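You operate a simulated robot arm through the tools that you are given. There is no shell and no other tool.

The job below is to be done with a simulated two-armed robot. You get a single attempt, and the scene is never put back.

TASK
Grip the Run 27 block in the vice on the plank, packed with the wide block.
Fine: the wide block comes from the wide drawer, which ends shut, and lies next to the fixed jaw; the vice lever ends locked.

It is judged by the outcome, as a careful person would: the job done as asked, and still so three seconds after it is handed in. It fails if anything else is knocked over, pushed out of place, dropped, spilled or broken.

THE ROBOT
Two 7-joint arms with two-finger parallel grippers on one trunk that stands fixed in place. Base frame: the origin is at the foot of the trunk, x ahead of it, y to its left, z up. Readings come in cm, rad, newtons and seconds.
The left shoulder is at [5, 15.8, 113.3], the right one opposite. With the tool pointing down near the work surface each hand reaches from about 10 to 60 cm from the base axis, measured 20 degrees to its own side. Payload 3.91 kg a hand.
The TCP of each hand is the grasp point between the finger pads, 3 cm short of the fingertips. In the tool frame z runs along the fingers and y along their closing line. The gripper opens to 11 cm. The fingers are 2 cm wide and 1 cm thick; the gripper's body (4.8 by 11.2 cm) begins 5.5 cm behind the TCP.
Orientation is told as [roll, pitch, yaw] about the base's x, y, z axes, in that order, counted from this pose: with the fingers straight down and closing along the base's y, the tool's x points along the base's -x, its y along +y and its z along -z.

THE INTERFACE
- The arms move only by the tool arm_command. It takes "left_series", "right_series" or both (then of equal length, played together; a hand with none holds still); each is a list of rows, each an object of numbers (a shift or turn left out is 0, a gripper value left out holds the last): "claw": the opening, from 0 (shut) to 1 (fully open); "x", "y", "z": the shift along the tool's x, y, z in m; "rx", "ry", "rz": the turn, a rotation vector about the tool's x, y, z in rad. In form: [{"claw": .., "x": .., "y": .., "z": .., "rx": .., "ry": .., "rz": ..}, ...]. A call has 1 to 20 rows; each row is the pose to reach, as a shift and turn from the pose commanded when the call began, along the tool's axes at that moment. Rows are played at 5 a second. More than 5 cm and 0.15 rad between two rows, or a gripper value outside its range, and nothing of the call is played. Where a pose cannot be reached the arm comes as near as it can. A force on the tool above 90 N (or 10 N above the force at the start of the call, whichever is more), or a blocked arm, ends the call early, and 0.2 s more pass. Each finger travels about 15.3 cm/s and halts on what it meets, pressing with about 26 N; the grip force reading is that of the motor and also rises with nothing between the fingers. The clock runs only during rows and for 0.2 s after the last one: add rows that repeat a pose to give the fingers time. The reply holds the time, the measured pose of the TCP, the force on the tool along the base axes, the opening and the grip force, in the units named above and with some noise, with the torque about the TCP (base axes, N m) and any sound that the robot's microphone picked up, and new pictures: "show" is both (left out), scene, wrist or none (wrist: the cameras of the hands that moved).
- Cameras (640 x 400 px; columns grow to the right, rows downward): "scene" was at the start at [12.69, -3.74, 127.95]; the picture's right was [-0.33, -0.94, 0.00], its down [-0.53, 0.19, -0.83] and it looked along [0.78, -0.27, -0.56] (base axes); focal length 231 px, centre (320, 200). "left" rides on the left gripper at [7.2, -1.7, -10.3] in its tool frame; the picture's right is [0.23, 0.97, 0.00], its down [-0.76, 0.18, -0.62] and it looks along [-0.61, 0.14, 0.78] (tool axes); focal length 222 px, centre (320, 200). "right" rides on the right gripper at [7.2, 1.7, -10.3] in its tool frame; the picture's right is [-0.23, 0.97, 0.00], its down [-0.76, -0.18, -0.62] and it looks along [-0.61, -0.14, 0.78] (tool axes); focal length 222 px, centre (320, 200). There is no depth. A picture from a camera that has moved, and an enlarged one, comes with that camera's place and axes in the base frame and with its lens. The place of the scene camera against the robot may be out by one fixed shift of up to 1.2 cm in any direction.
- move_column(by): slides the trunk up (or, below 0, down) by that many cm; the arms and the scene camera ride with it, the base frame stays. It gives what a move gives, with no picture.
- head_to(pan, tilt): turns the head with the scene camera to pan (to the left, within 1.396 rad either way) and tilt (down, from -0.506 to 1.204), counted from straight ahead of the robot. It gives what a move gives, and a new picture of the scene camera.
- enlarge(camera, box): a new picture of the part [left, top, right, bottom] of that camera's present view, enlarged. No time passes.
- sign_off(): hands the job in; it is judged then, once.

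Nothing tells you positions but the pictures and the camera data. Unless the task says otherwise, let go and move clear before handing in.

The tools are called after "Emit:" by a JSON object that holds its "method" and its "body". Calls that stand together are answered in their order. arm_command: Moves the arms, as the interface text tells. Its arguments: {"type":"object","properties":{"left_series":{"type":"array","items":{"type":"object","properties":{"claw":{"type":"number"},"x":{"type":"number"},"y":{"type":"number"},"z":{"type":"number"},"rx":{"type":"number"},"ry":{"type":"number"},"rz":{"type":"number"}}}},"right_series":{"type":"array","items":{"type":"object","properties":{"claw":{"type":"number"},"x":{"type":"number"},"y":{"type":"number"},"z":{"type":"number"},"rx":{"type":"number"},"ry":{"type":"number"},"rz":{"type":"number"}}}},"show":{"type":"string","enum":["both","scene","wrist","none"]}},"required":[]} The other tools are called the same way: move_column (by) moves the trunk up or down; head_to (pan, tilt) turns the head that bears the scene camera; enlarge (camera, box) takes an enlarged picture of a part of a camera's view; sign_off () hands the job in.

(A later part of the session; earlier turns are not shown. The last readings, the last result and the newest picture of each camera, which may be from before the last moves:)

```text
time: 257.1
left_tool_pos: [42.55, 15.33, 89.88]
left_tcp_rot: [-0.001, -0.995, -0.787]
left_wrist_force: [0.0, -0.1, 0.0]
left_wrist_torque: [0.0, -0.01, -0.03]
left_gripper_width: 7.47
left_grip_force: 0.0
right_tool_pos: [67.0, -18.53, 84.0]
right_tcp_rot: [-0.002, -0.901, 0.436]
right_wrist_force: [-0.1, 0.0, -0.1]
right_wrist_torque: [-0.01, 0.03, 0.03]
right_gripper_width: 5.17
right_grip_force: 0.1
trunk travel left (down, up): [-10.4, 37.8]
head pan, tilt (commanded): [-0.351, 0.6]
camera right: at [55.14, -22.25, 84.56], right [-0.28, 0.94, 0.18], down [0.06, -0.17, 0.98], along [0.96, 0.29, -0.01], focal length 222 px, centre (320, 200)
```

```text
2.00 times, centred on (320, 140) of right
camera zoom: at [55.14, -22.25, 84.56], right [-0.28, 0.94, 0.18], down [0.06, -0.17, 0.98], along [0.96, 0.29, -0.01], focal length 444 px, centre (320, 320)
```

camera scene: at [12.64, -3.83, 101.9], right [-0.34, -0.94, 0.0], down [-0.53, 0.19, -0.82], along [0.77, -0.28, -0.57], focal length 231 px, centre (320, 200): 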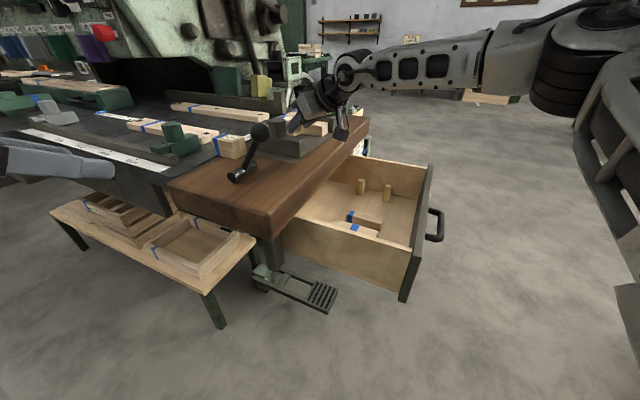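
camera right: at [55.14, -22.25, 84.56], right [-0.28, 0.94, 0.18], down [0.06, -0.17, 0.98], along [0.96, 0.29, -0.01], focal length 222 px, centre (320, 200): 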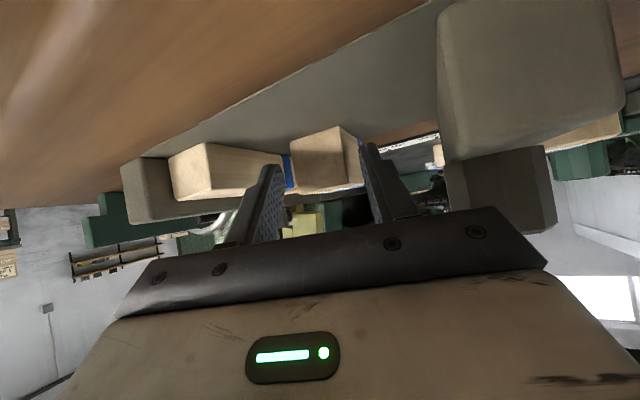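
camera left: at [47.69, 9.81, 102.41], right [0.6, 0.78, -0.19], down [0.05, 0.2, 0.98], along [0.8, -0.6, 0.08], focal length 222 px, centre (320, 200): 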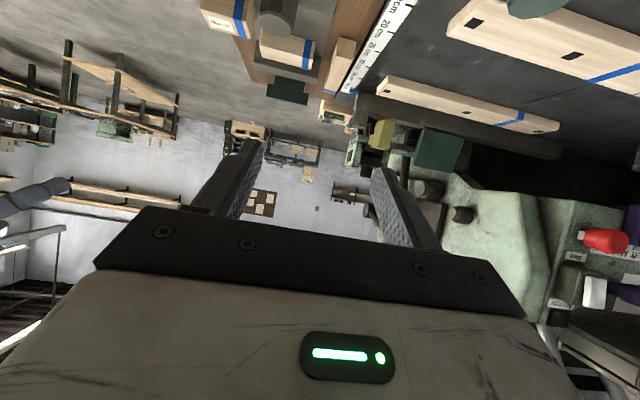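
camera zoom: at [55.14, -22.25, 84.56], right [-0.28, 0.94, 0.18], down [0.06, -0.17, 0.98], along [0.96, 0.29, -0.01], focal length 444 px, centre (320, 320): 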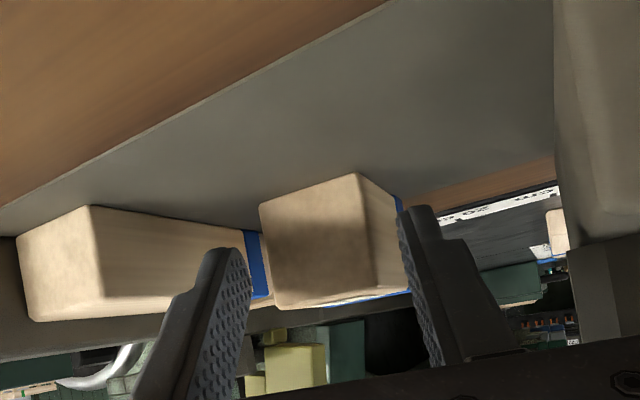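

Released. Withdrawing, closing the fingers, and coming back on the −U side to square Run 27 up against the wide block.

Emit:
{"method": "arm_command", "body": {"right_series": [{"z": -0.035}, {"z": -0.07}, {"x": 0.007, "y": 0.017, "z": -0.079, "claw": 0.2}, {"x": 0.0145, "y": 0.0351, "z": -0.0883, "claw": 0.0}, {"x": 0.0145, "y": 0.0351, "z": -0.0883, "claw": 0.0}, {"x": 0.0145, "y": 0.0351, "z": -0.0533, "claw": 0.0}, {"x": 0.0145, "y": 0.0351, "z": -0.0183, "claw": 0.0}, {"x": 0.0145, "y": 0.0351, "z": -0.0183, "claw": 0.0}], "show": "wrist"}}

Emit:
{"method": "enlarge", "body": {"camera": "right", "box": [160, 40, 480, 240]}}

```text
time: 258.9
left_tool_pos: [42.71, 15.28, 89.89]
left_tcp_rot: [-0.001, -0.994, -0.786]
left_wrist_force: [0.2, -0.1, 0.3]
left_wrist_torque: [0.01, -0.02, -0.02]
left_gripper_width: 7.48
left_grip_force: 0.1
right_tool_pos: [63.5, -16.31, 83.93]
right_tcp_rot: [-0.001, -0.902, 0.438]
right_wrist_force: [0.3, 0.0, 0.3]
right_wrist_torque: [0.0, 0.01, 0.0]
right_gripper_width: 0.01
right_grip_force: 25.9
trunk travel left (down, up): [-10.4, 37.8]
head pan, tilt (commanded): [-0.351, 0.6]
camera right: at [51.54, -19.94, 84.48], right [-0.28, 0.94, 0.18], down [0.06, -0.17, 0.98], along [0.96, 0.29, -0.01], focal length 222 px, centre (320, 200)
```

right: 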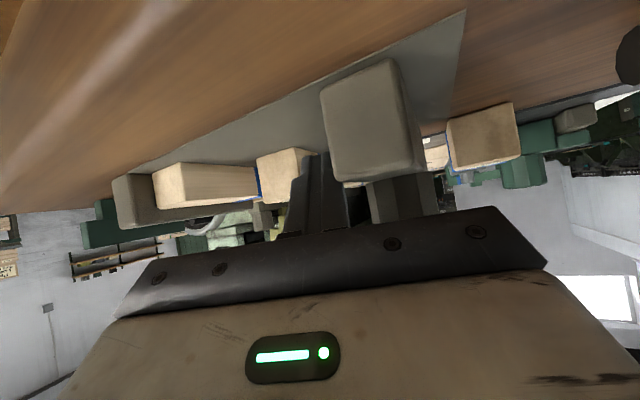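

```text
2.00 times, centred on (320, 140) of right
camera zoom: at [51.54, -19.94, 84.48], right [-0.28, 0.94, 0.18], down [0.06, -0.17, 0.98], along [0.96, 0.29, -0.01], focal length 444 px, centre (320, 320)
```

zoom: 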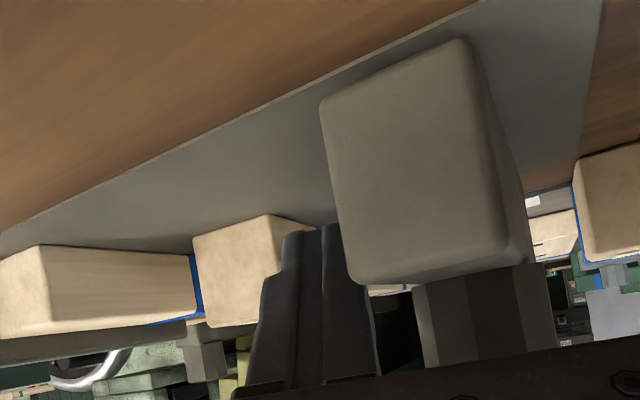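

Emit:
{"method": "arm_command", "body": {"right_series": [{"x": -0.0015, "y": -0.0066, "z": 0.0019}, {"x": -0.003, "y": -0.0132, "z": 0.0038}, {"x": -0.0045, "y": -0.0197, "z": 0.0056}, {"x": -0.0053, "y": -0.0235, "z": 0.0067}, {"x": -0.0053, "y": -0.0235, "z": 0.0067}], "show": "wrist"}}

Emit:
{"method": "enlarge", "body": {"camera": "right", "box": [160, 40, 480, 240]}}

```text
time: 260.1
left_tool_pos: [42.69, 15.22, 89.94]
left_tcp_rot: [-0.002, -0.996, -0.787]
left_wrist_force: [0.2, -0.5, -0.4]
left_wrist_torque: [0.02, 0.0, 0.02]
left_gripper_width: 7.49
left_grip_force: 0.1
right_tool_pos: [65.22, -18.13, 83.93]
right_tcp_rot: [-0.001, -0.901, 0.437]
right_wrist_force: [-0.2, -0.6, -0.8]
right_wrist_torque: [-0.01, 0.0, -0.04]
right_gripper_width: 0.0
right_grip_force: 26.5
trunk travel left (down, up): [-10.4, 37.8]
head pan, tilt (commanded): [-0.351, 0.6]
camera right: at [53.37, -21.81, 84.54], right [-0.28, 0.94, 0.18], down [0.06, -0.17, 0.98], along [0.96, 0.29, -0.01], focal length 222 px, centre (320, 200)
```

right: 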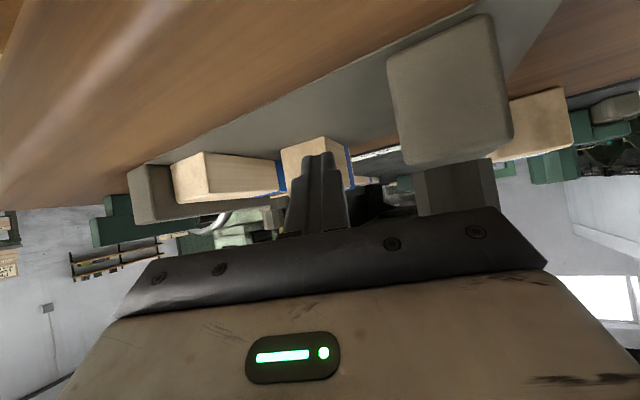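

```text
2.00 times, centred on (320, 140) of right
camera zoom: at [53.37, -21.81, 84.54], right [-0.28, 0.94, 0.18], down [0.06, -0.17, 0.98], along [0.96, 0.29, -0.01], focal length 444 px, centre (320, 320)
```

zoom: 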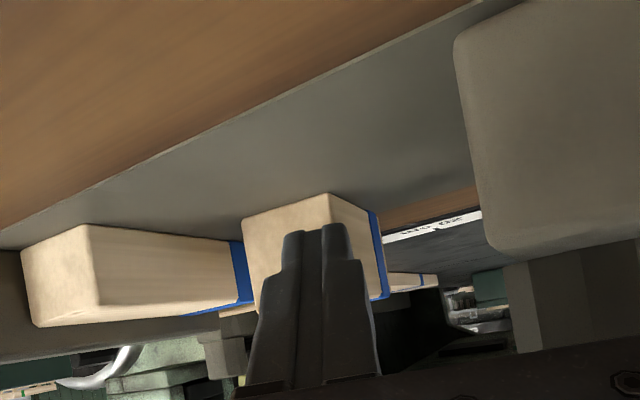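

The fingers passed in front of Run 27 without touching it; it appears already square to the jaws. Withdrawing the right hand and checking from above with the left camera.

Emit:
{"method": "arm_command", "body": {"right_series": [{"z": -0.04}, {"z": -0.08}, {"z": -0.12}, {"x": -0.02, "y": -0.03, "z": -0.15}, {"x": -0.03, "y": -0.06, "z": -0.18}, {"x": -0.03, "y": -0.07, "z": -0.2}, {"x": -0.03, "y": -0.07, "z": -0.2}], "show": "none"}}

Emit:
{"method": "move_column", "body": {"by": 14}}

Emit:
{"method": "arm_command", "body": {"left_series": [{"x": -0.01, "y": -0.015, "z": 0.04, "ry": 0.1}, {"x": -0.022, "y": -0.03, "z": 0.078, "ry": 0.2}, {"x": -0.035, "y": -0.045, "z": 0.115, "ry": 0.3}, {"x": -0.05, "y": -0.055, "z": 0.15, "ry": 0.4}, {"x": -0.06, "y": -0.06, "z": 0.175, "ry": 0.5}, {"x": -0.06, "y": -0.06, "z": 0.175, "ry": 0.5}], "show": "both"}}

```text
time: 261.7
left_tool_pos: [42.72, 15.31, 89.92]
left_tcp_rot: [-0.002, -0.995, -0.786]
left_wrist_force: [0.6, -0.8, 0.3]
left_wrist_torque: [0.0, 0.01, 0.01]
left_gripper_width: 7.48
left_grip_force: 0.0
right_tool_pos: [54.67, -29.39, 97.28]
right_tcp_rot: [-0.001, -0.9, 0.431]
right_wrist_force: [-0.1, 0.0, 0.1]
right_wrist_torque: [-0.02, -0.02, -0.04]
right_gripper_width: 0.0
right_grip_force: 26.1
right hand out of reach, approached as far as the arm can: row 5, 6, 7
trunk travel left (down, up): [-10.4, 37.8]
head pan, tilt (commanded): [-0.351, 0.6]
```

```text
time: 263.3
left_tool_pos: [42.7, 15.31, 103.87]
left_tcp_rot: [-0.001, -0.994, -0.785]
left_wrist_force: [-0.6, 0.1, 0.4]
left_wrist_torque: [0.04, -0.02, -0.02]
left_gripper_width: 7.49
left_grip_force: 0.0
right_tool_pos: [54.85, -29.25, 111.34]
right_tcp_rot: [0.001, -0.901, 0.431]
right_wrist_force: [0.4, -0.5, -0.4]
right_wrist_torque: [0.0, -0.04, 0.01]
right_gripper_width: 0.0
right_grip_force: 25.5
trunk travel left (down, up): [-24.4, 23.8]
head pan, tilt (commanded): [-0.351, 0.6]
```

```text
time: 264.7
left_tool_pos: [51.05, -1.75, 99.48]
left_tcp_rot: [0.0, -0.494, -0.789]
left_wrist_force: [0.4, -0.8, 0.6]
left_wrist_torque: [-0.02, 0.02, 0.02]
left_gripper_width: 7.49
left_grip_force: 0.1
right_tool_pos: [54.79, -29.28, 111.39]
right_tcp_rot: [0.0, -0.901, 0.429]
right_wrist_force: [0.1, -0.7, -0.1]
right_wrist_torque: [0.0, -0.03, 0.04]
right_gripper_width: 0.0
right_grip_force: 26.2
trunk travel left (down, up): [-24.4, 23.8]
head pan, tilt (commanded): [-0.351, 0.6]
camera scene: at [12.63, -3.85, 114.8], right [-0.34, -0.94, 0.0], down [-0.53, 0.19, -0.83], along [0.77, -0.28, -0.56], focal length 231 px, centre (320, 200)
camera left: at [41.96, 5.06, 105.07], right [0.55, 0.83, -0.11], down [0.39, -0.14, 0.91], along [0.74, -0.54, -0.4], focal length 222 px, centre (320, 200)
```

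scene: 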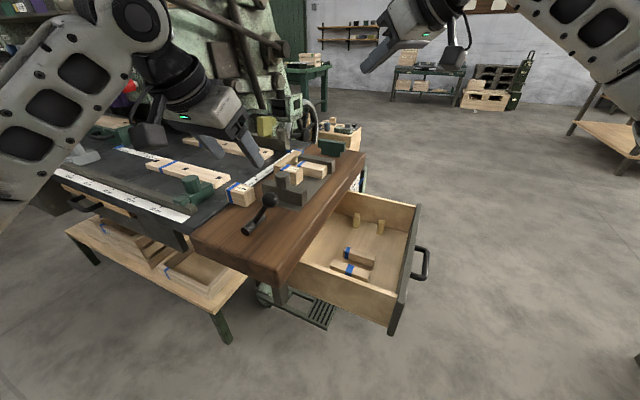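
left: 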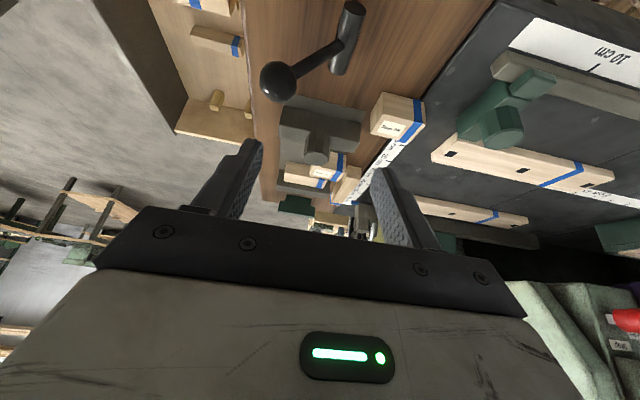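

Emit:
{"method": "enlarge", "body": {"camera": "left", "box": [250, 80, 430, 220]}}

Emit:
{"method": "enlarge", "body": {"camera": "scene", "box": [220, 130, 360, 250]}}

Emit:
{"method": "enlarge", "body": {"camera": "left", "box": [240, 0, 400, 120]}}

```text
2.86 times, centred on (340, 150) of left
camera zoom: at [41.96, 5.06, 105.07], right [0.55, 0.83, -0.11], down [0.39, -0.14, 0.91], along [0.74, -0.54, -0.4], focal length 635 px, centre (263, 343)
```

zoom: 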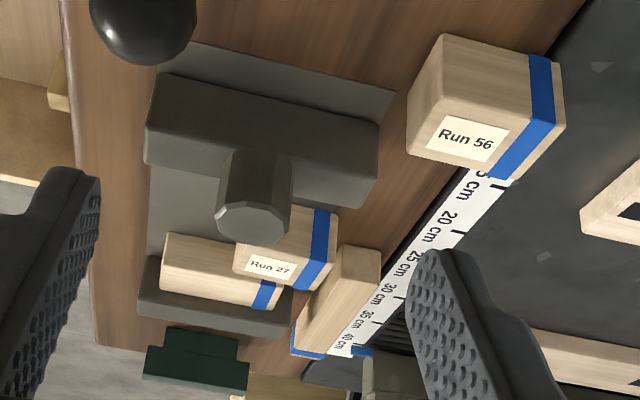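

```text
3.33 times, centred on (290, 190) of scene
camera zoom: at [12.63, -3.85, 114.8], right [-0.34, -0.94, 0.0], down [-0.53, 0.19, -0.83], along [0.77, -0.28, -0.56], focal length 770 px, centre (420, 233)
```

zoom: 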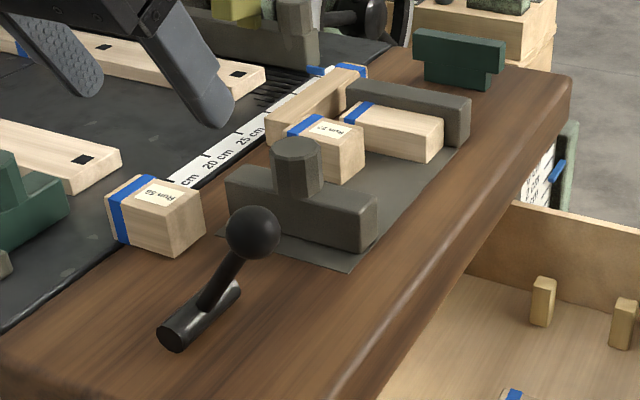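

```text
3.33 times, centred on (320, 60) of left
camera zoom: at [41.96, 5.06, 105.07], right [0.55, 0.83, -0.11], down [0.39, -0.14, 0.91], along [0.74, -0.54, -0.4], focal length 740 px, centre (320, 667)
```

zoom: 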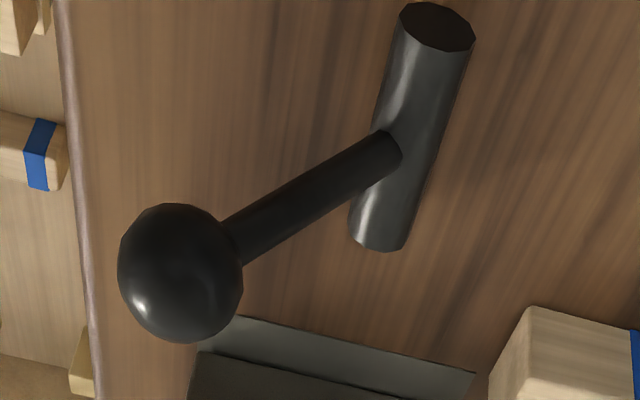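

Both blocks are placed: Run 27 square between the moving jaw and the wide block. Next, the left hand (closed) will push the moving jaw from behind at V≈38, clear of the lever. Moving into position.

Emit:
{"method": "arm_command", "body": {"left_series": [{"x": -0.023, "y": 0.012, "z": 0.022, "ry": -0.085, "claw": 0.3}, {"x": -0.046, "y": 0.024, "z": 0.044, "ry": -0.17, "claw": 0.0}, {"x": -0.0686, "y": 0.0367, "z": 0.0654, "ry": -0.256, "claw": 0.0}, {"x": -0.0686, "y": 0.0367, "z": 0.0654, "ry": -0.256, "claw": 0.0}], "show": "none"}}

```text
time: 265.7
left_tool_pos: [60.29, -5.54, 96.83]
left_tcp_rot: [0.001, -0.752, -0.785]
left_wrist_force: [-0.4, 0.2, -0.6]
left_wrist_torque: [0.02, 0.02, 0.0]
left_gripper_width: 0.0
left_grip_force: 26.0
right_tool_pos: [54.72, -29.14, 111.37]
right_tcp_rot: [-0.001, -0.901, 0.43]
right_wrist_force: [0.3, -0.8, -0.6]
right_wrist_torque: [0.01, 0.01, 0.0]
right_gripper_width: 0.0
right_grip_force: 26.0
trunk travel left (down, up): [-24.4, 23.8]
head pan, tilt (commanded): [-0.351, 0.6]
```

Emit:
{"method": "arm_command", "body": {"left_series": [{"x": 0.025, "y": -0.002, "z": 0.031}, {"x": 0.05, "y": -0.004, "z": 0.062}, {"x": 0.068, "y": -0.005, "z": 0.084}, {"x": 0.0751, "y": -0.005, "z": 0.0927}, {"x": 0.0751, "y": -0.005, "z": 0.0927}], "show": "both"}}

Emit:
{"method": "enlarge", "body": {"camera": "scene", "box": [210, 130, 350, 250]}}

Emit:
{"method": "enlarge", "body": {"camera": "left", "box": [180, 20, 500, 240]}}

```text
time: 266.9
left_tool_pos: [60.43, -6.55, 85.01]
left_tcp_rot: [-0.002, -0.754, -0.784]
left_wrist_force: [0.9, 0.5, -0.8]
left_wrist_torque: [-0.01, 0.0, -0.02]
left_gripper_width: 0.02
left_grip_force: 25.8
right_tool_pos: [54.79, -29.29, 111.29]
right_tcp_rot: [0.001, -0.899, 0.431]
right_wrist_force: [0.6, -0.6, 0.9]
right_wrist_torque: [-0.02, -0.01, 0.0]
right_gripper_width: 0.01
right_grip_force: 25.9
trunk travel left (down, up): [-24.4, 23.8]
head pan, tilt (commanded): [-0.351, 0.6]
camera scene: at [12.63, -3.83, 114.8], right [-0.34, -0.94, 0.0], down [-0.53, 0.19, -0.83], along [0.78, -0.28, -0.56], focal length 231 px, centre (320, 200)
camera left: at [50.57, 1.06, 87.5], right [0.57, 0.81, -0.16], down [0.22, 0.03, 0.98], along [0.79, -0.59, -0.16], focal length 222 px, centre (320, 200)
```

scene: 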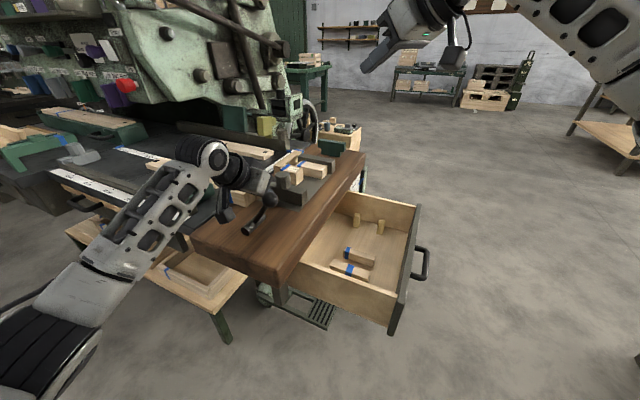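
left: 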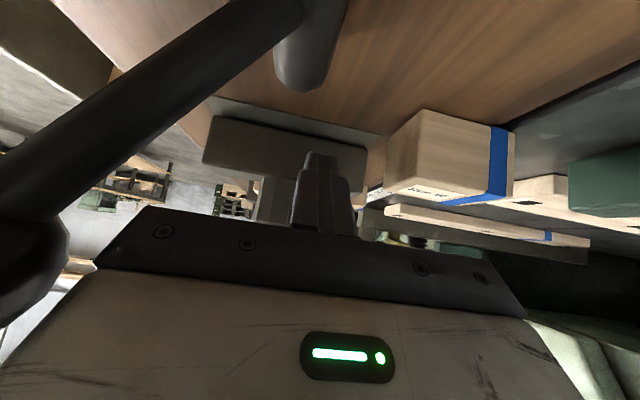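

```text
3.33 times, centred on (280, 190) of scene
camera zoom: at [12.63, -3.83, 114.8], right [-0.34, -0.94, 0.0], down [-0.53, 0.19, -0.83], along [0.78, -0.28, -0.56], focal length 770 px, centre (453, 233)
```

zoom: 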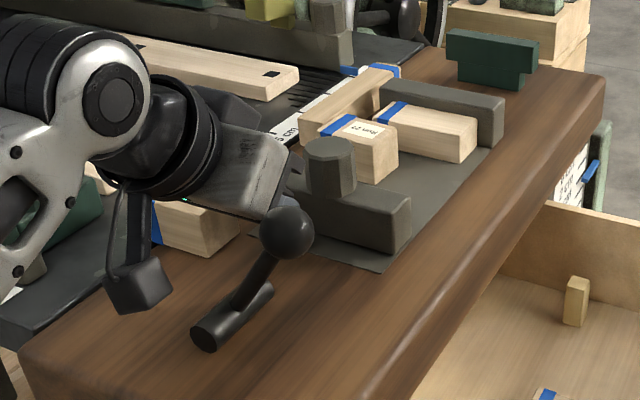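

```text
1.82 times, centred on (340, 130) of left
camera zoom: at [50.57, 1.06, 87.5], right [0.57, 0.81, -0.16], down [0.22, 0.03, 0.98], along [0.79, -0.59, -0.16], focal length 404 px, centre (284, 327)
```

zoom: 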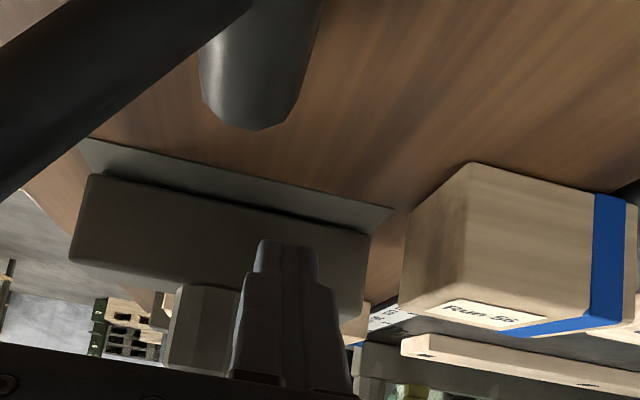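

Fingertips are behind the jaw at V≈38, clear of the lever. Pushing +U gently to see whether the jaw slides.

Emit:
{"method": "arm_command", "body": {"left_series": [{"x": -0.0037, "z": 0.0034}, {"x": -0.0073, "z": 0.0068}, {"x": -0.011, "z": 0.0102}, {"x": -0.011, "z": 0.0102}], "show": "scene"}}

Emit:
{"method": "enlarge", "body": {"camera": "scene", "box": [210, 130, 350, 250]}}

```text
time: 267.9
left_tool_pos: [61.46, -7.65, 85.12]
left_tcp_rot: [-0.003, -0.753, -0.789]
left_wrist_force: [0.5, 0.0, -0.7]
left_wrist_torque: [0.02, -0.01, 0.03]
left_gripper_width: 0.0
left_grip_force: 25.8
right_tool_pos: [54.76, -29.33, 111.39]
right_tcp_rot: [0.0, -0.902, 0.43]
right_wrist_force: [0.1, -0.5, -0.5]
right_wrist_torque: [-0.01, -0.01, 0.02]
right_gripper_width: 0.0
right_grip_force: 25.6
trunk travel left (down, up): [-24.4, 23.8]
head pan, tilt (commanded): [-0.351, 0.6]
camera scene: at [12.63, -3.83, 114.8], right [-0.34, -0.94, 0.0], down [-0.53, 0.19, -0.83], along [0.78, -0.28, -0.56], focal length 231 px, centre (320, 200)
```

scene: 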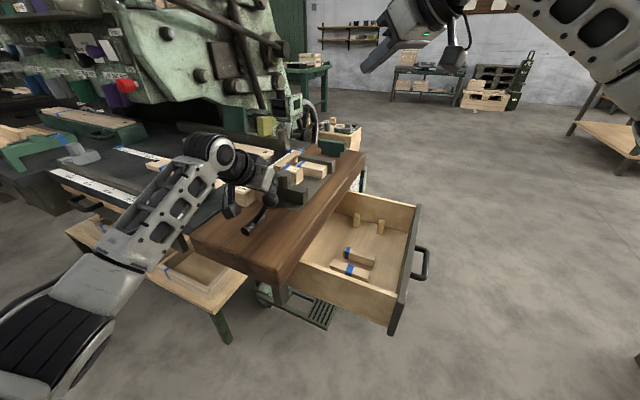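

```text
3.33 times, centred on (280, 190) of scene
camera zoom: at [12.63, -3.83, 114.8], right [-0.34, -0.94, 0.0], down [-0.53, 0.19, -0.83], along [0.78, -0.28, -0.56], focal length 770 px, centre (453, 233)
```

zoom: 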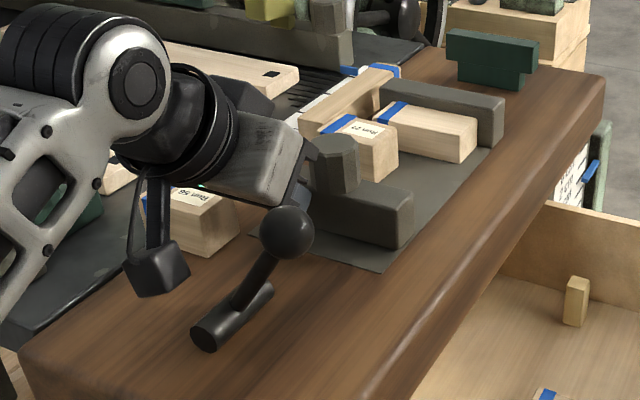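

Emit:
{"method": "arm_command", "body": {"left_series": [{"x": -0.0073, "z": 0.0068}, {"x": -0.0146, "z": 0.0137}, {"x": -0.0219, "z": 0.0205}, {"x": -0.0219, "z": 0.0205}], "show": "scene"}}

Emit:
{"method": "enlarge", "body": {"camera": "scene", "box": [210, 130, 350, 250]}}

```text
time: 268.9
left_tool_pos: [63.72, -9.49, 85.13]
left_tcp_rot: [-0.001, -0.752, -0.785]
left_wrist_force: [0.5, 0.3, -0.9]
left_wrist_torque: [0.03, 0.06, -0.03]
left_gripper_width: 0.02
left_grip_force: 25.7
right_tool_pos: [54.75, -29.34, 111.27]
right_tcp_rot: [0.0, -0.899, 0.432]
right_wrist_force: [0.2, 0.1, 0.8]
right_wrist_torque: [0.0, 0.01, 0.03]
right_gripper_width: 0.0
right_grip_force: 25.8
trunk travel left (down, up): [-24.4, 23.8]
head pan, tilt (commanded): [-0.351, 0.6]
camera scene: at [12.63, -3.84, 114.8], right [-0.34, -0.94, 0.0], down [-0.53, 0.19, -0.83], along [0.78, -0.28, -0.56], focal length 231 px, centre (320, 200)
```

scene: 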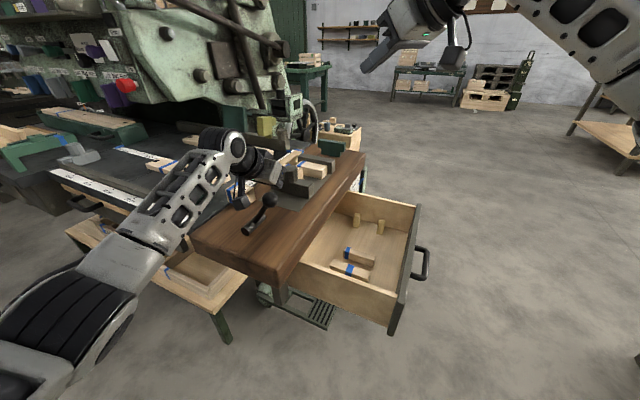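

```text
3.33 times, centred on (280, 190) of scene
camera zoom: at [12.63, -3.84, 114.8], right [-0.34, -0.94, 0.0], down [-0.53, 0.19, -0.83], along [0.78, -0.28, -0.56], focal length 770 px, centre (453, 233)
```

zoom: 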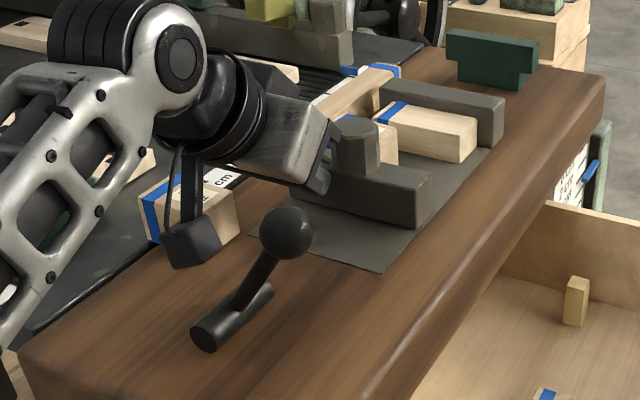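

The jaw slides freely. Continuing, with care as it meets Run 27.

Emit:
{"method": "arm_command", "body": {"left_series": [{"x": -0.0073, "z": 0.0068}, {"x": -0.0146, "z": 0.0137}, {"x": -0.0219, "z": 0.0205}, {"x": -0.0219, "z": 0.0205}], "show": "scene"}}

Emit:
{"method": "enlarge", "body": {"camera": "scene", "box": [220, 130, 360, 250]}}

```text
time: 269.9
left_tool_pos: [65.64, -11.71, 85.07]
left_tcp_rot: [0.0, -0.752, -0.788]
left_wrist_force: [0.0, 0.3, -0.1]
left_wrist_torque: [0.02, 0.03, -0.04]
left_gripper_width: 0.02
left_grip_force: 25.9
right_tool_pos: [54.67, -29.45, 111.43]
right_tcp_rot: [0.0, -0.898, 0.431]
right_wrist_force: [-0.1, -0.1, -0.9]
right_wrist_torque: [-0.01, -0.01, 0.01]
right_gripper_width: 0.0
right_grip_force: 25.5
trunk travel left (down, up): [-24.4, 23.8]
head pan, tilt (commanded): [-0.351, 0.6]
camera scene: at [12.63, -3.84, 114.8], right [-0.34, -0.94, 0.0], down [-0.53, 0.19, -0.83], along [0.78, -0.28, -0.56], focal length 231 px, centre (320, 200)
```

scene: 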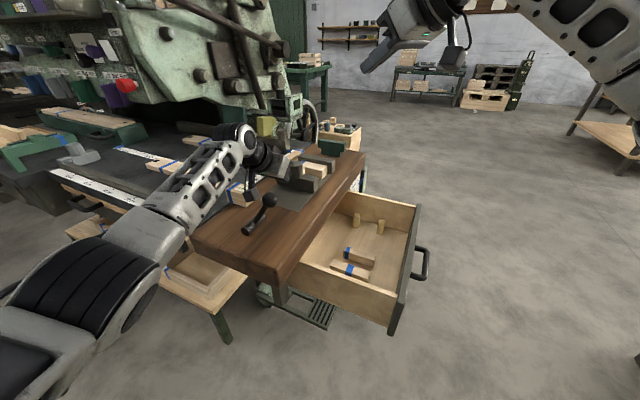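

```text
3.33 times, centred on (290, 190) of scene
camera zoom: at [12.63, -3.84, 114.8], right [-0.34, -0.94, 0.0], down [-0.53, 0.19, -0.83], along [0.78, -0.28, -0.56], focal length 770 px, centre (420, 233)
```

zoom: 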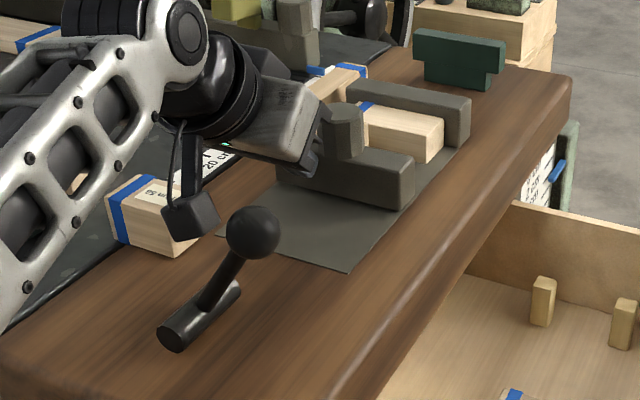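

Emit:
{"method": "arm_command", "body": {"left_series": [{"x": -0.0037, "z": 0.0034}, {"x": -0.0073, "z": 0.0068}, {"x": -0.0088, "z": 0.0082}, {"x": -0.0088, "z": 0.0082}], "show": "none"}}

Emit:
{"method": "arm_command", "body": {"left_series": [{"x": -0.0022, "z": 0.002}, {"x": -0.0037, "z": 0.0034}, {"x": -0.0037, "z": 0.0034}], "show": "scene"}}

Emit:
{"method": "enlarge", "body": {"camera": "scene", "box": [220, 130, 360, 250]}}

```text
time: 270.9
left_tool_pos: [66.61, -12.61, 85.1]
left_tcp_rot: [-0.002, -0.753, -0.786]
left_wrist_force: [-1.4, 1.7, 1.3]
left_wrist_torque: [0.05, 0.01, 0.0]
left_gripper_width: 0.0
left_grip_force: 25.6
right_tool_pos: [54.78, -29.24, 111.43]
right_tcp_rot: [-0.002, -0.901, 0.434]
right_wrist_force: [0.3, -0.2, 0.4]
right_wrist_torque: [0.02, 0.02, 0.02]
right_gripper_width: 0.02
right_grip_force: 26.2
trunk travel left (down, up): [-24.4, 23.8]
head pan, tilt (commanded): [-0.351, 0.6]
```

```text
time: 271.7
left_tool_pos: [66.59, -12.95, 84.99]
left_tcp_rot: [-0.003, -0.75, -0.786]
left_wrist_force: [-16.2, 8.5, -1.3]
left_wrist_torque: [0.18, 0.2, -0.14]
left_gripper_width: 0.0
left_grip_force: 26.5
right_tool_pos: [54.55, -29.23, 111.49]
right_tcp_rot: [-0.003, -0.903, 0.433]
right_wrist_force: [-0.1, -0.5, -1.0]
right_wrist_torque: [0.01, 0.0, -0.02]
right_gripper_width: 0.0
right_grip_force: 25.8
trunk travel left (down, up): [-24.4, 23.8]
head pan, tilt (commanded): [-0.351, 0.6]
camera scene: at [12.53, -3.77, 114.81], right [-0.34, -0.94, 0.0], down [-0.53, 0.19, -0.83], along [0.78, -0.28, -0.56], focal length 231 px, centre (320, 200)
```

scene: 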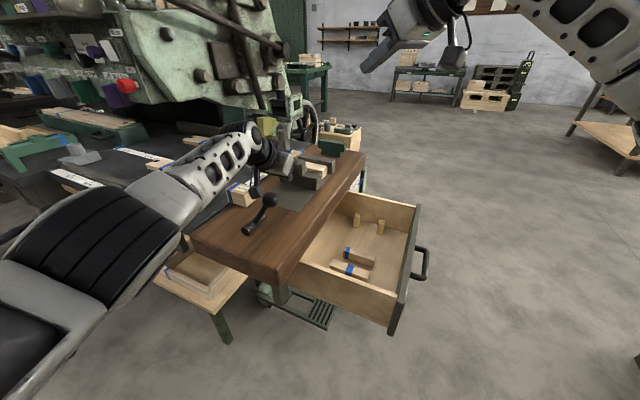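

```text
3.33 times, centred on (290, 190) of scene
camera zoom: at [12.53, -3.77, 114.81], right [-0.34, -0.94, 0.0], down [-0.53, 0.19, -0.83], along [0.78, -0.28, -0.56], focal length 770 px, centre (420, 233)
```

zoom: 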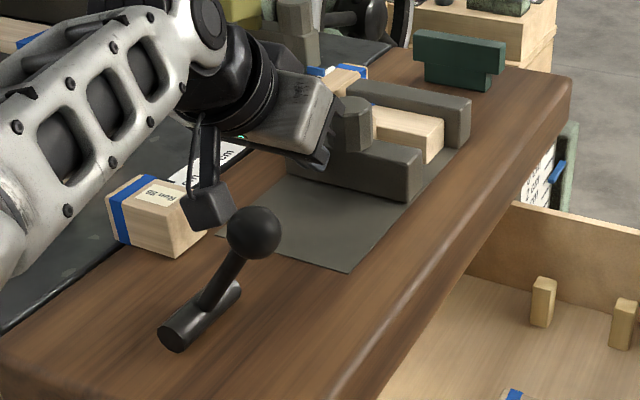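

The chain is tight: ~17 N on the jaw. The jaw stays put by itself, so I'll bring the right hand to press the jaw while the left operates the lever. First, withdraw the left hand upward.

Emit:
{"method": "arm_command", "body": {"left_series": [{"x": 0.004, "z": -0.0037}, {"x": -0.016, "z": -0.0255}, {"x": -0.036, "z": -0.047}, {"x": -0.056, "z": -0.069}, {"x": -0.077, "z": -0.0913}, {"x": -0.077, "z": -0.0913}], "show": "scene"}}

Emit:
{"method": "enlarge", "body": {"camera": "scene", "box": [220, 130, 360, 250]}}

Emit:
{"method": "enlarge", "body": {"camera": "left", "box": [180, 20, 500, 240]}}

```text
time: 273.1
left_tool_pos: [65.92, -12.26, 97.26]
left_tcp_rot: [0.001, -0.75, -0.788]
left_wrist_force: [-0.9, 0.3, -0.2]
left_wrist_torque: [0.03, 0.01, -0.01]
left_gripper_width: 0.01
left_grip_force: 25.9
left hand out of reach, approached as far as the arm can: row 5, 6
right_tool_pos: [54.79, -29.18, 111.48]
right_tcp_rot: [0.001, -0.902, 0.432]
right_wrist_force: [0.0, -0.6, 0.1]
right_wrist_torque: [-0.01, 0.02, -0.01]
right_gripper_width: 0.01
right_grip_force: 26.1
trunk travel left (down, up): [-24.4, 23.8]
head pan, tilt (commanded): [-0.351, 0.6]
camera scene: at [12.62, -3.83, 114.8], right [-0.34, -0.94, 0.0], down [-0.53, 0.19, -0.83], along [0.78, -0.28, -0.56], focal length 231 px, centre (320, 200)
```

scene: 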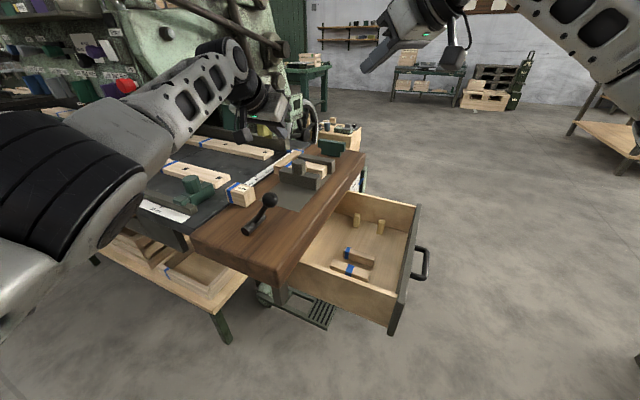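

```text
3.33 times, centred on (290, 190) of scene
camera zoom: at [12.62, -3.83, 114.8], right [-0.34, -0.94, 0.0], down [-0.53, 0.19, -0.83], along [0.78, -0.28, -0.56], focal length 770 px, centre (420, 233)
```

zoom: 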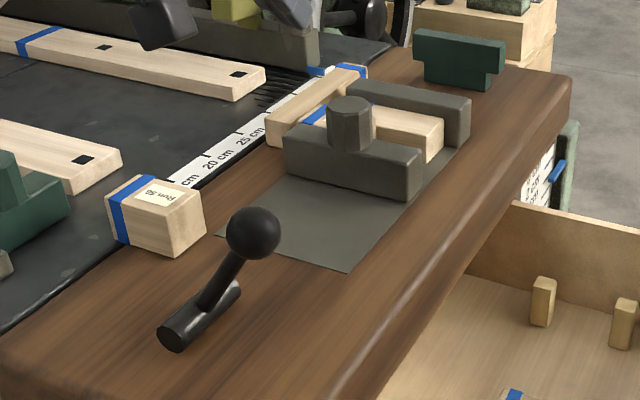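

```text
1.82 times, centred on (340, 130) of left
camera zoom: at [56.03, -4.75, 99.82], right [0.57, 0.8, -0.16], down [0.22, 0.03, 0.98], along [0.79, -0.59, -0.16], focal length 404 px, centre (284, 327)
```

zoom: 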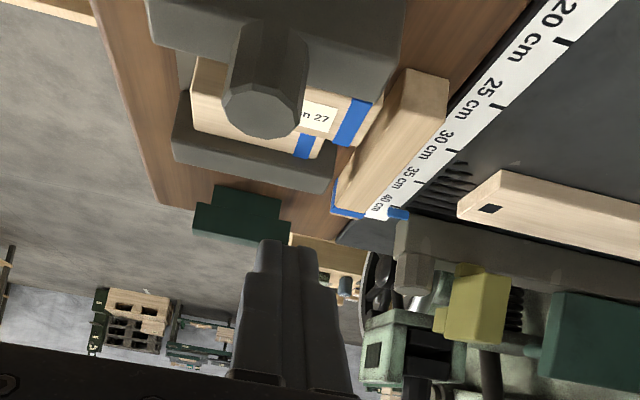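

The jaw, Run 27 and the wide block are stacked tight against the fixed jaw. Now the lever: bringing the left hand above its ball, fingers closing along V.

Emit:
{"method": "arm_command", "body": {"left_series": [{"x": 0.02, "y": -0.015, "z": -0.0232, "ry": 0.09, "claw": 0.2}, {"x": 0.04, "y": -0.029, "z": -0.0464, "ry": 0.18, "claw": 0.4}, {"x": 0.06, "y": -0.044, "z": -0.07, "ry": 0.27, "claw": 0.55}, {"x": 0.08, "y": -0.058, "z": -0.093, "ry": 0.36, "claw": 0.55}, {"x": 0.0995, "y": -0.073, "z": -0.116, "ry": 0.45, "claw": 0.55}, {"x": 0.0995, "y": -0.073, "z": -0.116, "ry": 0.45, "claw": 0.55}], "show": "both"}}

Emit:
{"method": "enlarge", "body": {"camera": "left", "box": [180, 0, 460, 200]}}

```text
time: 274.5
left_tool_pos: [50.1, -6.65, 98.65]
left_tcp_rot: [-0.001, -0.302, -0.787]
left_wrist_force: [0.6, 1.4, 0.2]
left_wrist_torque: [0.01, 0.01, 0.01]
left_gripper_width: 6.04
left_grip_force: 0.2
right_tool_pos: [54.7, -29.14, 111.4]
right_tcp_rot: [0.0, -0.901, 0.429]
right_wrist_force: [0.3, -0.5, -0.1]
right_wrist_torque: [-0.03, 0.03, 0.02]
right_gripper_width: 0.02
right_grip_force: 26.2
trunk travel left (down, up): [-24.4, 23.8]
head pan, tilt (commanded): [-0.351, 0.6]
camera scene: at [12.63, -3.83, 114.8], right [-0.34, -0.94, 0.0], down [-0.53, 0.19, -0.83], along [0.78, -0.28, -0.56], focal length 231 px, centre (320, 200)
camera left: at [41.84, -0.72, 106.41], right [0.54, 0.84, -0.07], down [0.51, -0.26, 0.82], along [0.67, -0.47, -0.57], focal length 222 px, centre (320, 200)
```

scene: 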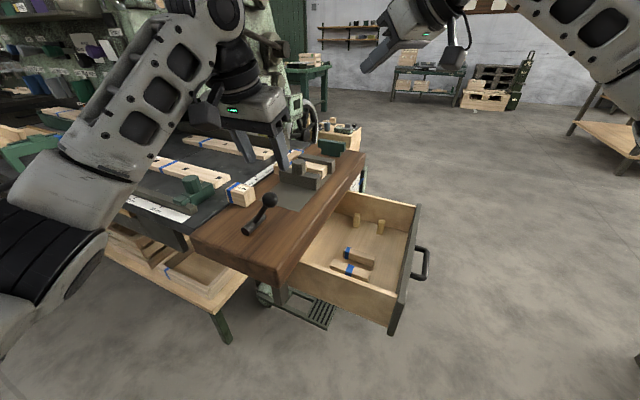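
left: 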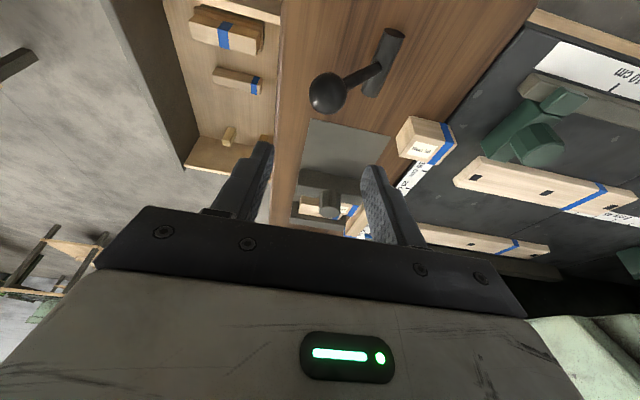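

```text
2.00 times, centred on (320, 100) of left
camera zoom: at [41.84, -0.72, 106.41], right [0.54, 0.84, -0.07], down [0.51, -0.26, 0.82], along [0.67, -0.47, -0.57], focal length 444 px, centre (320, 400)
```

zoom: 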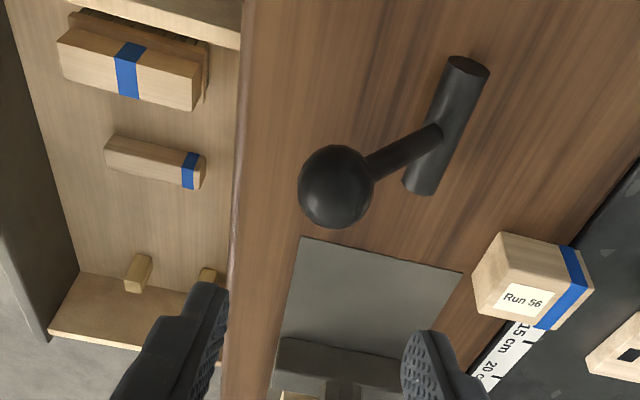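

Ball located at (49.9,−6.6,89). Lowering the open fingers around it.

Emit:
{"method": "arm_command", "body": {"left_series": [{"x": 0.012, "z": 0.03}, {"x": 0.023, "z": 0.058}, {"x": 0.03, "y": -0.001, "z": 0.076}, {"x": 0.03, "y": -0.001, "z": 0.076}], "show": "wrist"}}

Emit:
{"method": "enlarge", "body": {"camera": "left", "box": [180, 60, 460, 240]}}

```text
time: 275.5
left_tool_pos: [49.45, -6.35, 90.55]
left_tcp_rot: [0.0, -0.303, -0.786]
left_wrist_force: [0.1, 1.0, -0.7]
left_wrist_torque: [0.0, 0.01, -0.01]
left_gripper_width: 6.08
left_grip_force: 0.1
right_tool_pos: [54.72, -29.16, 111.34]
right_tcp_rot: [0.001, -0.901, 0.43]
right_wrist_force: [0.2, 0.3, -0.6]
right_wrist_torque: [0.0, 0.04, -0.02]
right_gripper_width: 0.01
right_grip_force: 26.1
trunk travel left (down, up): [-24.4, 23.8]
head pan, tilt (commanded): [-0.351, 0.6]
camera left: at [41.31, -0.45, 98.23], right [0.54, 0.84, -0.07], down [0.51, -0.26, 0.82], along [0.67, -0.47, -0.57], focal length 222 px, centre (320, 200)
```

left: 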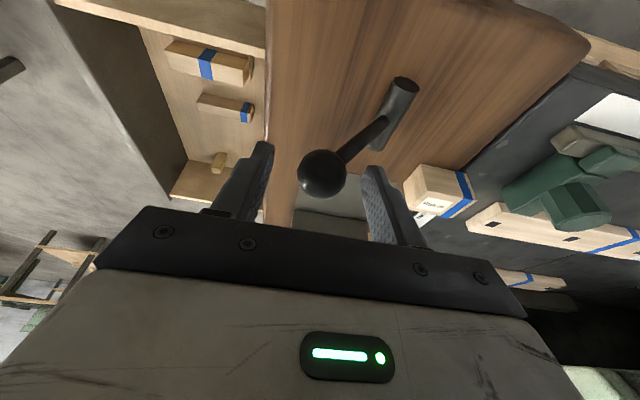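

```text
2.22 times, centred on (320, 150) of left
camera zoom: at [41.31, -0.45, 98.23], right [0.54, 0.84, -0.07], down [0.51, -0.26, 0.82], along [0.67, -0.47, -0.57], focal length 494 px, centre (320, 311)
```

zoom: 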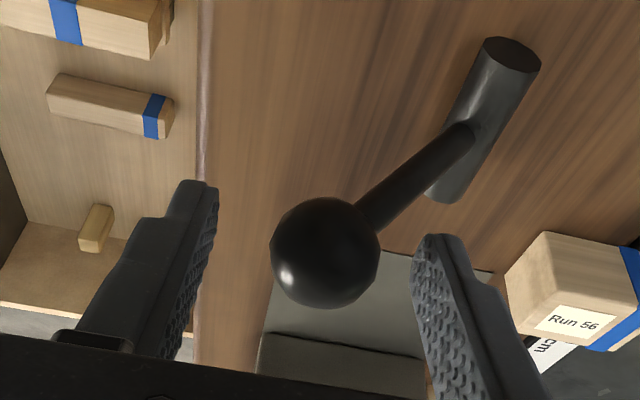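

Closing on the ball.

Emit:
{"method": "arm_command", "body": {"left_series": [{"claw": 0.42}, {"claw": 0.34}, {"claw": 0.28}, {"claw": 0.2}, {"claw": 0.2}], "show": "wrist"}}

```text
time: 276.7
left_tool_pos: [49.6, -6.27, 90.77]
left_tcp_rot: [0.001, -0.304, -0.784]
left_wrist_force: [8.4, 6.9, 5.5]
left_wrist_torque: [1.16, -0.75, 0.22]
left_gripper_width: 3.2
left_grip_force: 45.2
right_tool_pos: [54.79, -29.14, 111.37]
right_tcp_rot: [-0.002, -0.902, 0.434]
right_wrist_force: [0.6, 1.1, -0.3]
right_wrist_torque: [0.03, -0.01, 0.0]
right_gripper_width: 0.0
right_grip_force: 25.9
trunk travel left (down, up): [-24.4, 23.8]
head pan, tilt (commanded): [-0.351, 0.6]
camera left: at [41.39, -0.34, 98.27], right [0.53, 0.84, -0.07], down [0.51, -0.26, 0.82], along [0.68, -0.47, -0.57], focal length 222 px, centre (320, 200)
```

left: 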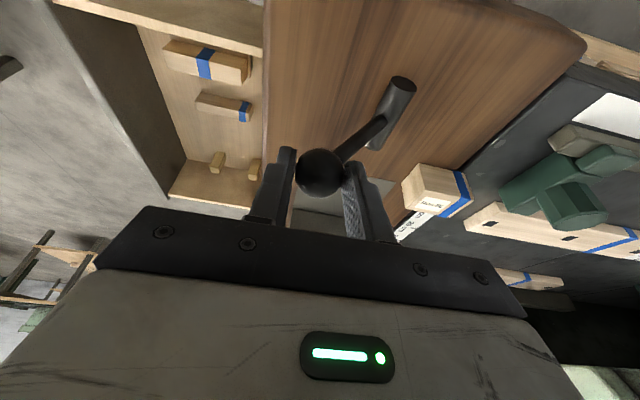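

Testing the lever's motion: a small arc toward +V first.

Emit:
{"method": "arm_command", "body": {"left_series": [{"y": 0.004, "x": -0.0007, "z": -0.0021}, {"y": 0.0079, "x": -0.0013, "z": -0.0042}, {"y": 0.0079, "x": -0.0013, "z": -0.0042}], "show": "none"}}

```text
time: 277.5
left_tool_pos: [50.04, -5.84, 91.06]
left_tcp_rot: [-0.004, -0.299, -0.789]
left_wrist_force: [-1.6, -2.6, -7.4]
left_wrist_torque: [0.26, 0.74, -0.1]
left_gripper_width: 3.13
left_grip_force: 44.9
right_tool_pos: [54.86, -29.31, 111.25]
right_tcp_rot: [0.0, -0.901, 0.431]
right_wrist_force: [-0.3, -0.2, -0.1]
right_wrist_torque: [0.02, -0.02, 0.01]
right_gripper_width: 0.0
right_grip_force: 25.7
trunk travel left (down, up): [-24.4, 23.8]
head pan, tilt (commanded): [-0.351, 0.6]
```

It swings toward +V with little resistance (it was at its stop on the −V side). Following the arc further.

Emit:
{"method": "arm_command", "body": {"left_series": [{"y": 0.006, "x": -0.0009, "z": -0.0028}, {"y": 0.0123, "x": -0.0017, "z": -0.0054}, {"y": 0.018, "x": -0.0022, "z": -0.0072}, {"y": 0.0239, "x": -0.0027, "z": -0.0087}, {"y": 0.0299, "x": -0.003, "z": -0.0098}, {"y": 0.0359, "x": -0.0033, "z": -0.0106}, {"y": 0.0359, "x": -0.0033, "z": -0.0106}], "show": "both"}}

Emit:
{"method": "enlarge", "body": {"camera": "scene", "box": [220, 120, 360, 250]}}

```text
time: 279.1
left_tool_pos: [52.62, -3.34, 92.61]
left_tcp_rot: [-0.001, -0.304, -0.787]
left_wrist_force: [-9.3, -8.0, 7.4]
left_wrist_torque: [-0.66, 0.99, -0.17]
left_gripper_width: 2.94
left_grip_force: 45.1
right_tool_pos: [54.69, -29.36, 111.43]
right_tcp_rot: [0.0, -0.903, 0.431]
right_wrist_force: [0.2, 1.2, -0.1]
right_wrist_torque: [0.0, 0.01, -0.04]
right_gripper_width: 0.0
right_grip_force: 26.5
trunk travel left (down, up): [-24.4, 23.8]
head pan, tilt (commanded): [-0.351, 0.6]
camera scene: at [12.51, -3.9, 114.82], right [-0.34, -0.94, 0.0], down [-0.53, 0.19, -0.83], along [0.78, -0.28, -0.56], focal length 231 px, centre (320, 200)
camera left: at [44.36, 2.64, 100.18], right [0.54, 0.84, -0.07], down [0.51, -0.26, 0.82], along [0.67, -0.48, -0.56], focal length 222 px, centre (320, 200)
```

scene: 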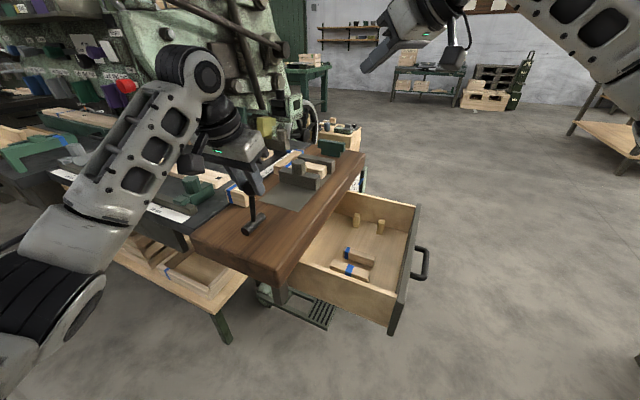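
left: 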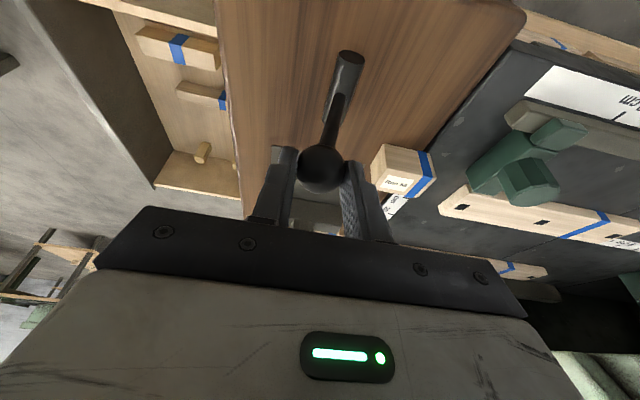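

```text
3.08 times, centred on (290, 185) of scene
camera zoom: at [12.51, -3.9, 114.82], right [-0.34, -0.94, 0.0], down [-0.53, 0.19, -0.83], along [0.78, -0.28, -0.56], focal length 711 px, centre (412, 246)
```

zoom: 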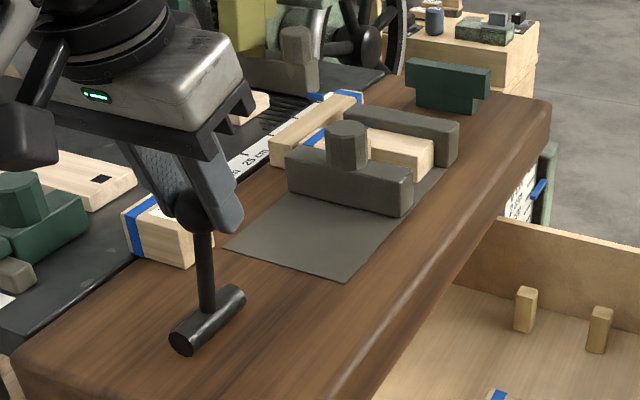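

The lever is upright now and moving on. Continuing over to the +V side, keeping the fingers low on the ball.

Emit:
{"method": "arm_command", "body": {"left_series": [{"y": 0.004, "x": 0.0006, "z": 0.002}, {"y": 0.012, "x": 0.0009, "z": 0.003}, {"y": 0.02, "x": 0.0012, "z": 0.0038}, {"y": 0.028, "x": 0.0015, "z": 0.0048}, {"y": 0.036, "x": 0.002, "z": 0.0065}, {"y": 0.036, "x": 0.002, "z": 0.0065}], "show": "both"}}

Emit:
{"method": "enlarge", "body": {"camera": "scene", "box": [220, 120, 360, 250]}}

```text
time: 280.5
left_tool_pos: [55.25, -0.55, 91.7]
left_tcp_rot: [0.0, -0.3, -0.785]
left_wrist_force: [8.5, -8.7, 9.3]
left_wrist_torque: [-0.42, -0.33, -0.1]
left_gripper_width: 3.08
left_grip_force: 45.1
right_tool_pos: [54.83, -29.37, 111.38]
right_tcp_rot: [0.001, -0.902, 0.432]
right_wrist_force: [-0.6, -0.7, 0.2]
right_wrist_torque: [0.0, 0.03, -0.01]
right_gripper_width: 0.0
right_grip_force: 25.9
trunk travel left (down, up): [-24.4, 23.8]
head pan, tilt (commanded): [-0.351, 0.6]
camera scene: at [12.63, -3.9, 114.79], right [-0.34, -0.94, 0.0], down [-0.53, 0.19, -0.82], along [0.78, -0.28, -0.57], focal length 231 px, centre (320, 200)
camera left: at [46.93, 5.26, 99.29], right [0.54, 0.84, -0.07], down [0.51, -0.26, 0.82], along [0.67, -0.47, -0.57], focal length 222 px, centre (320, 200)
```

scene: 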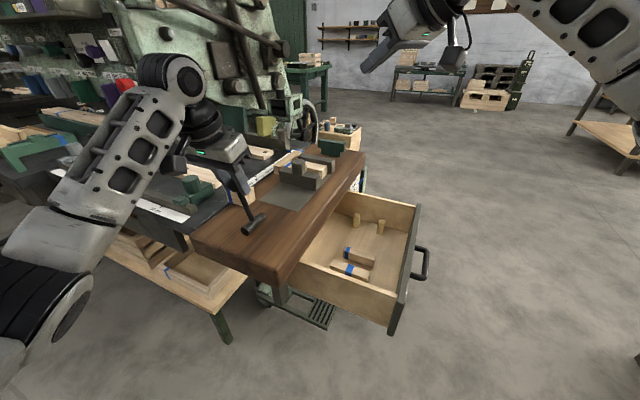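
left: 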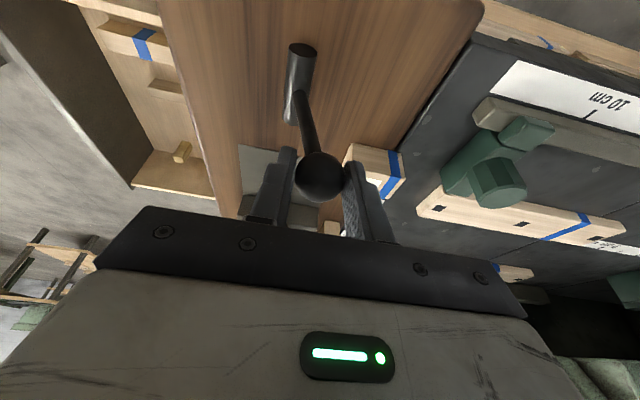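

```text
3.08 times, centred on (290, 185) of scene
camera zoom: at [12.63, -3.9, 114.79], right [-0.34, -0.94, 0.0], down [-0.53, 0.19, -0.82], along [0.78, -0.28, -0.57], focal length 711 px, centre (412, 246)
```

zoom: 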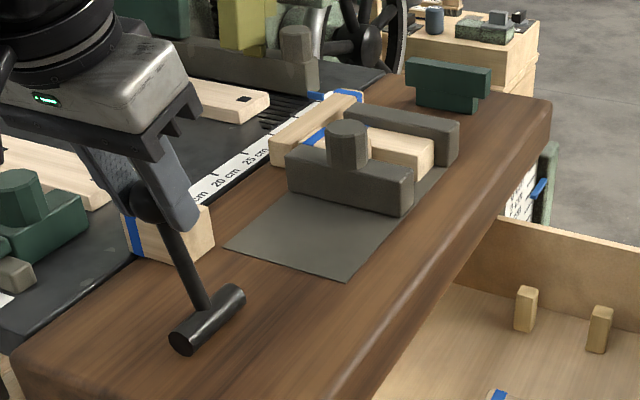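

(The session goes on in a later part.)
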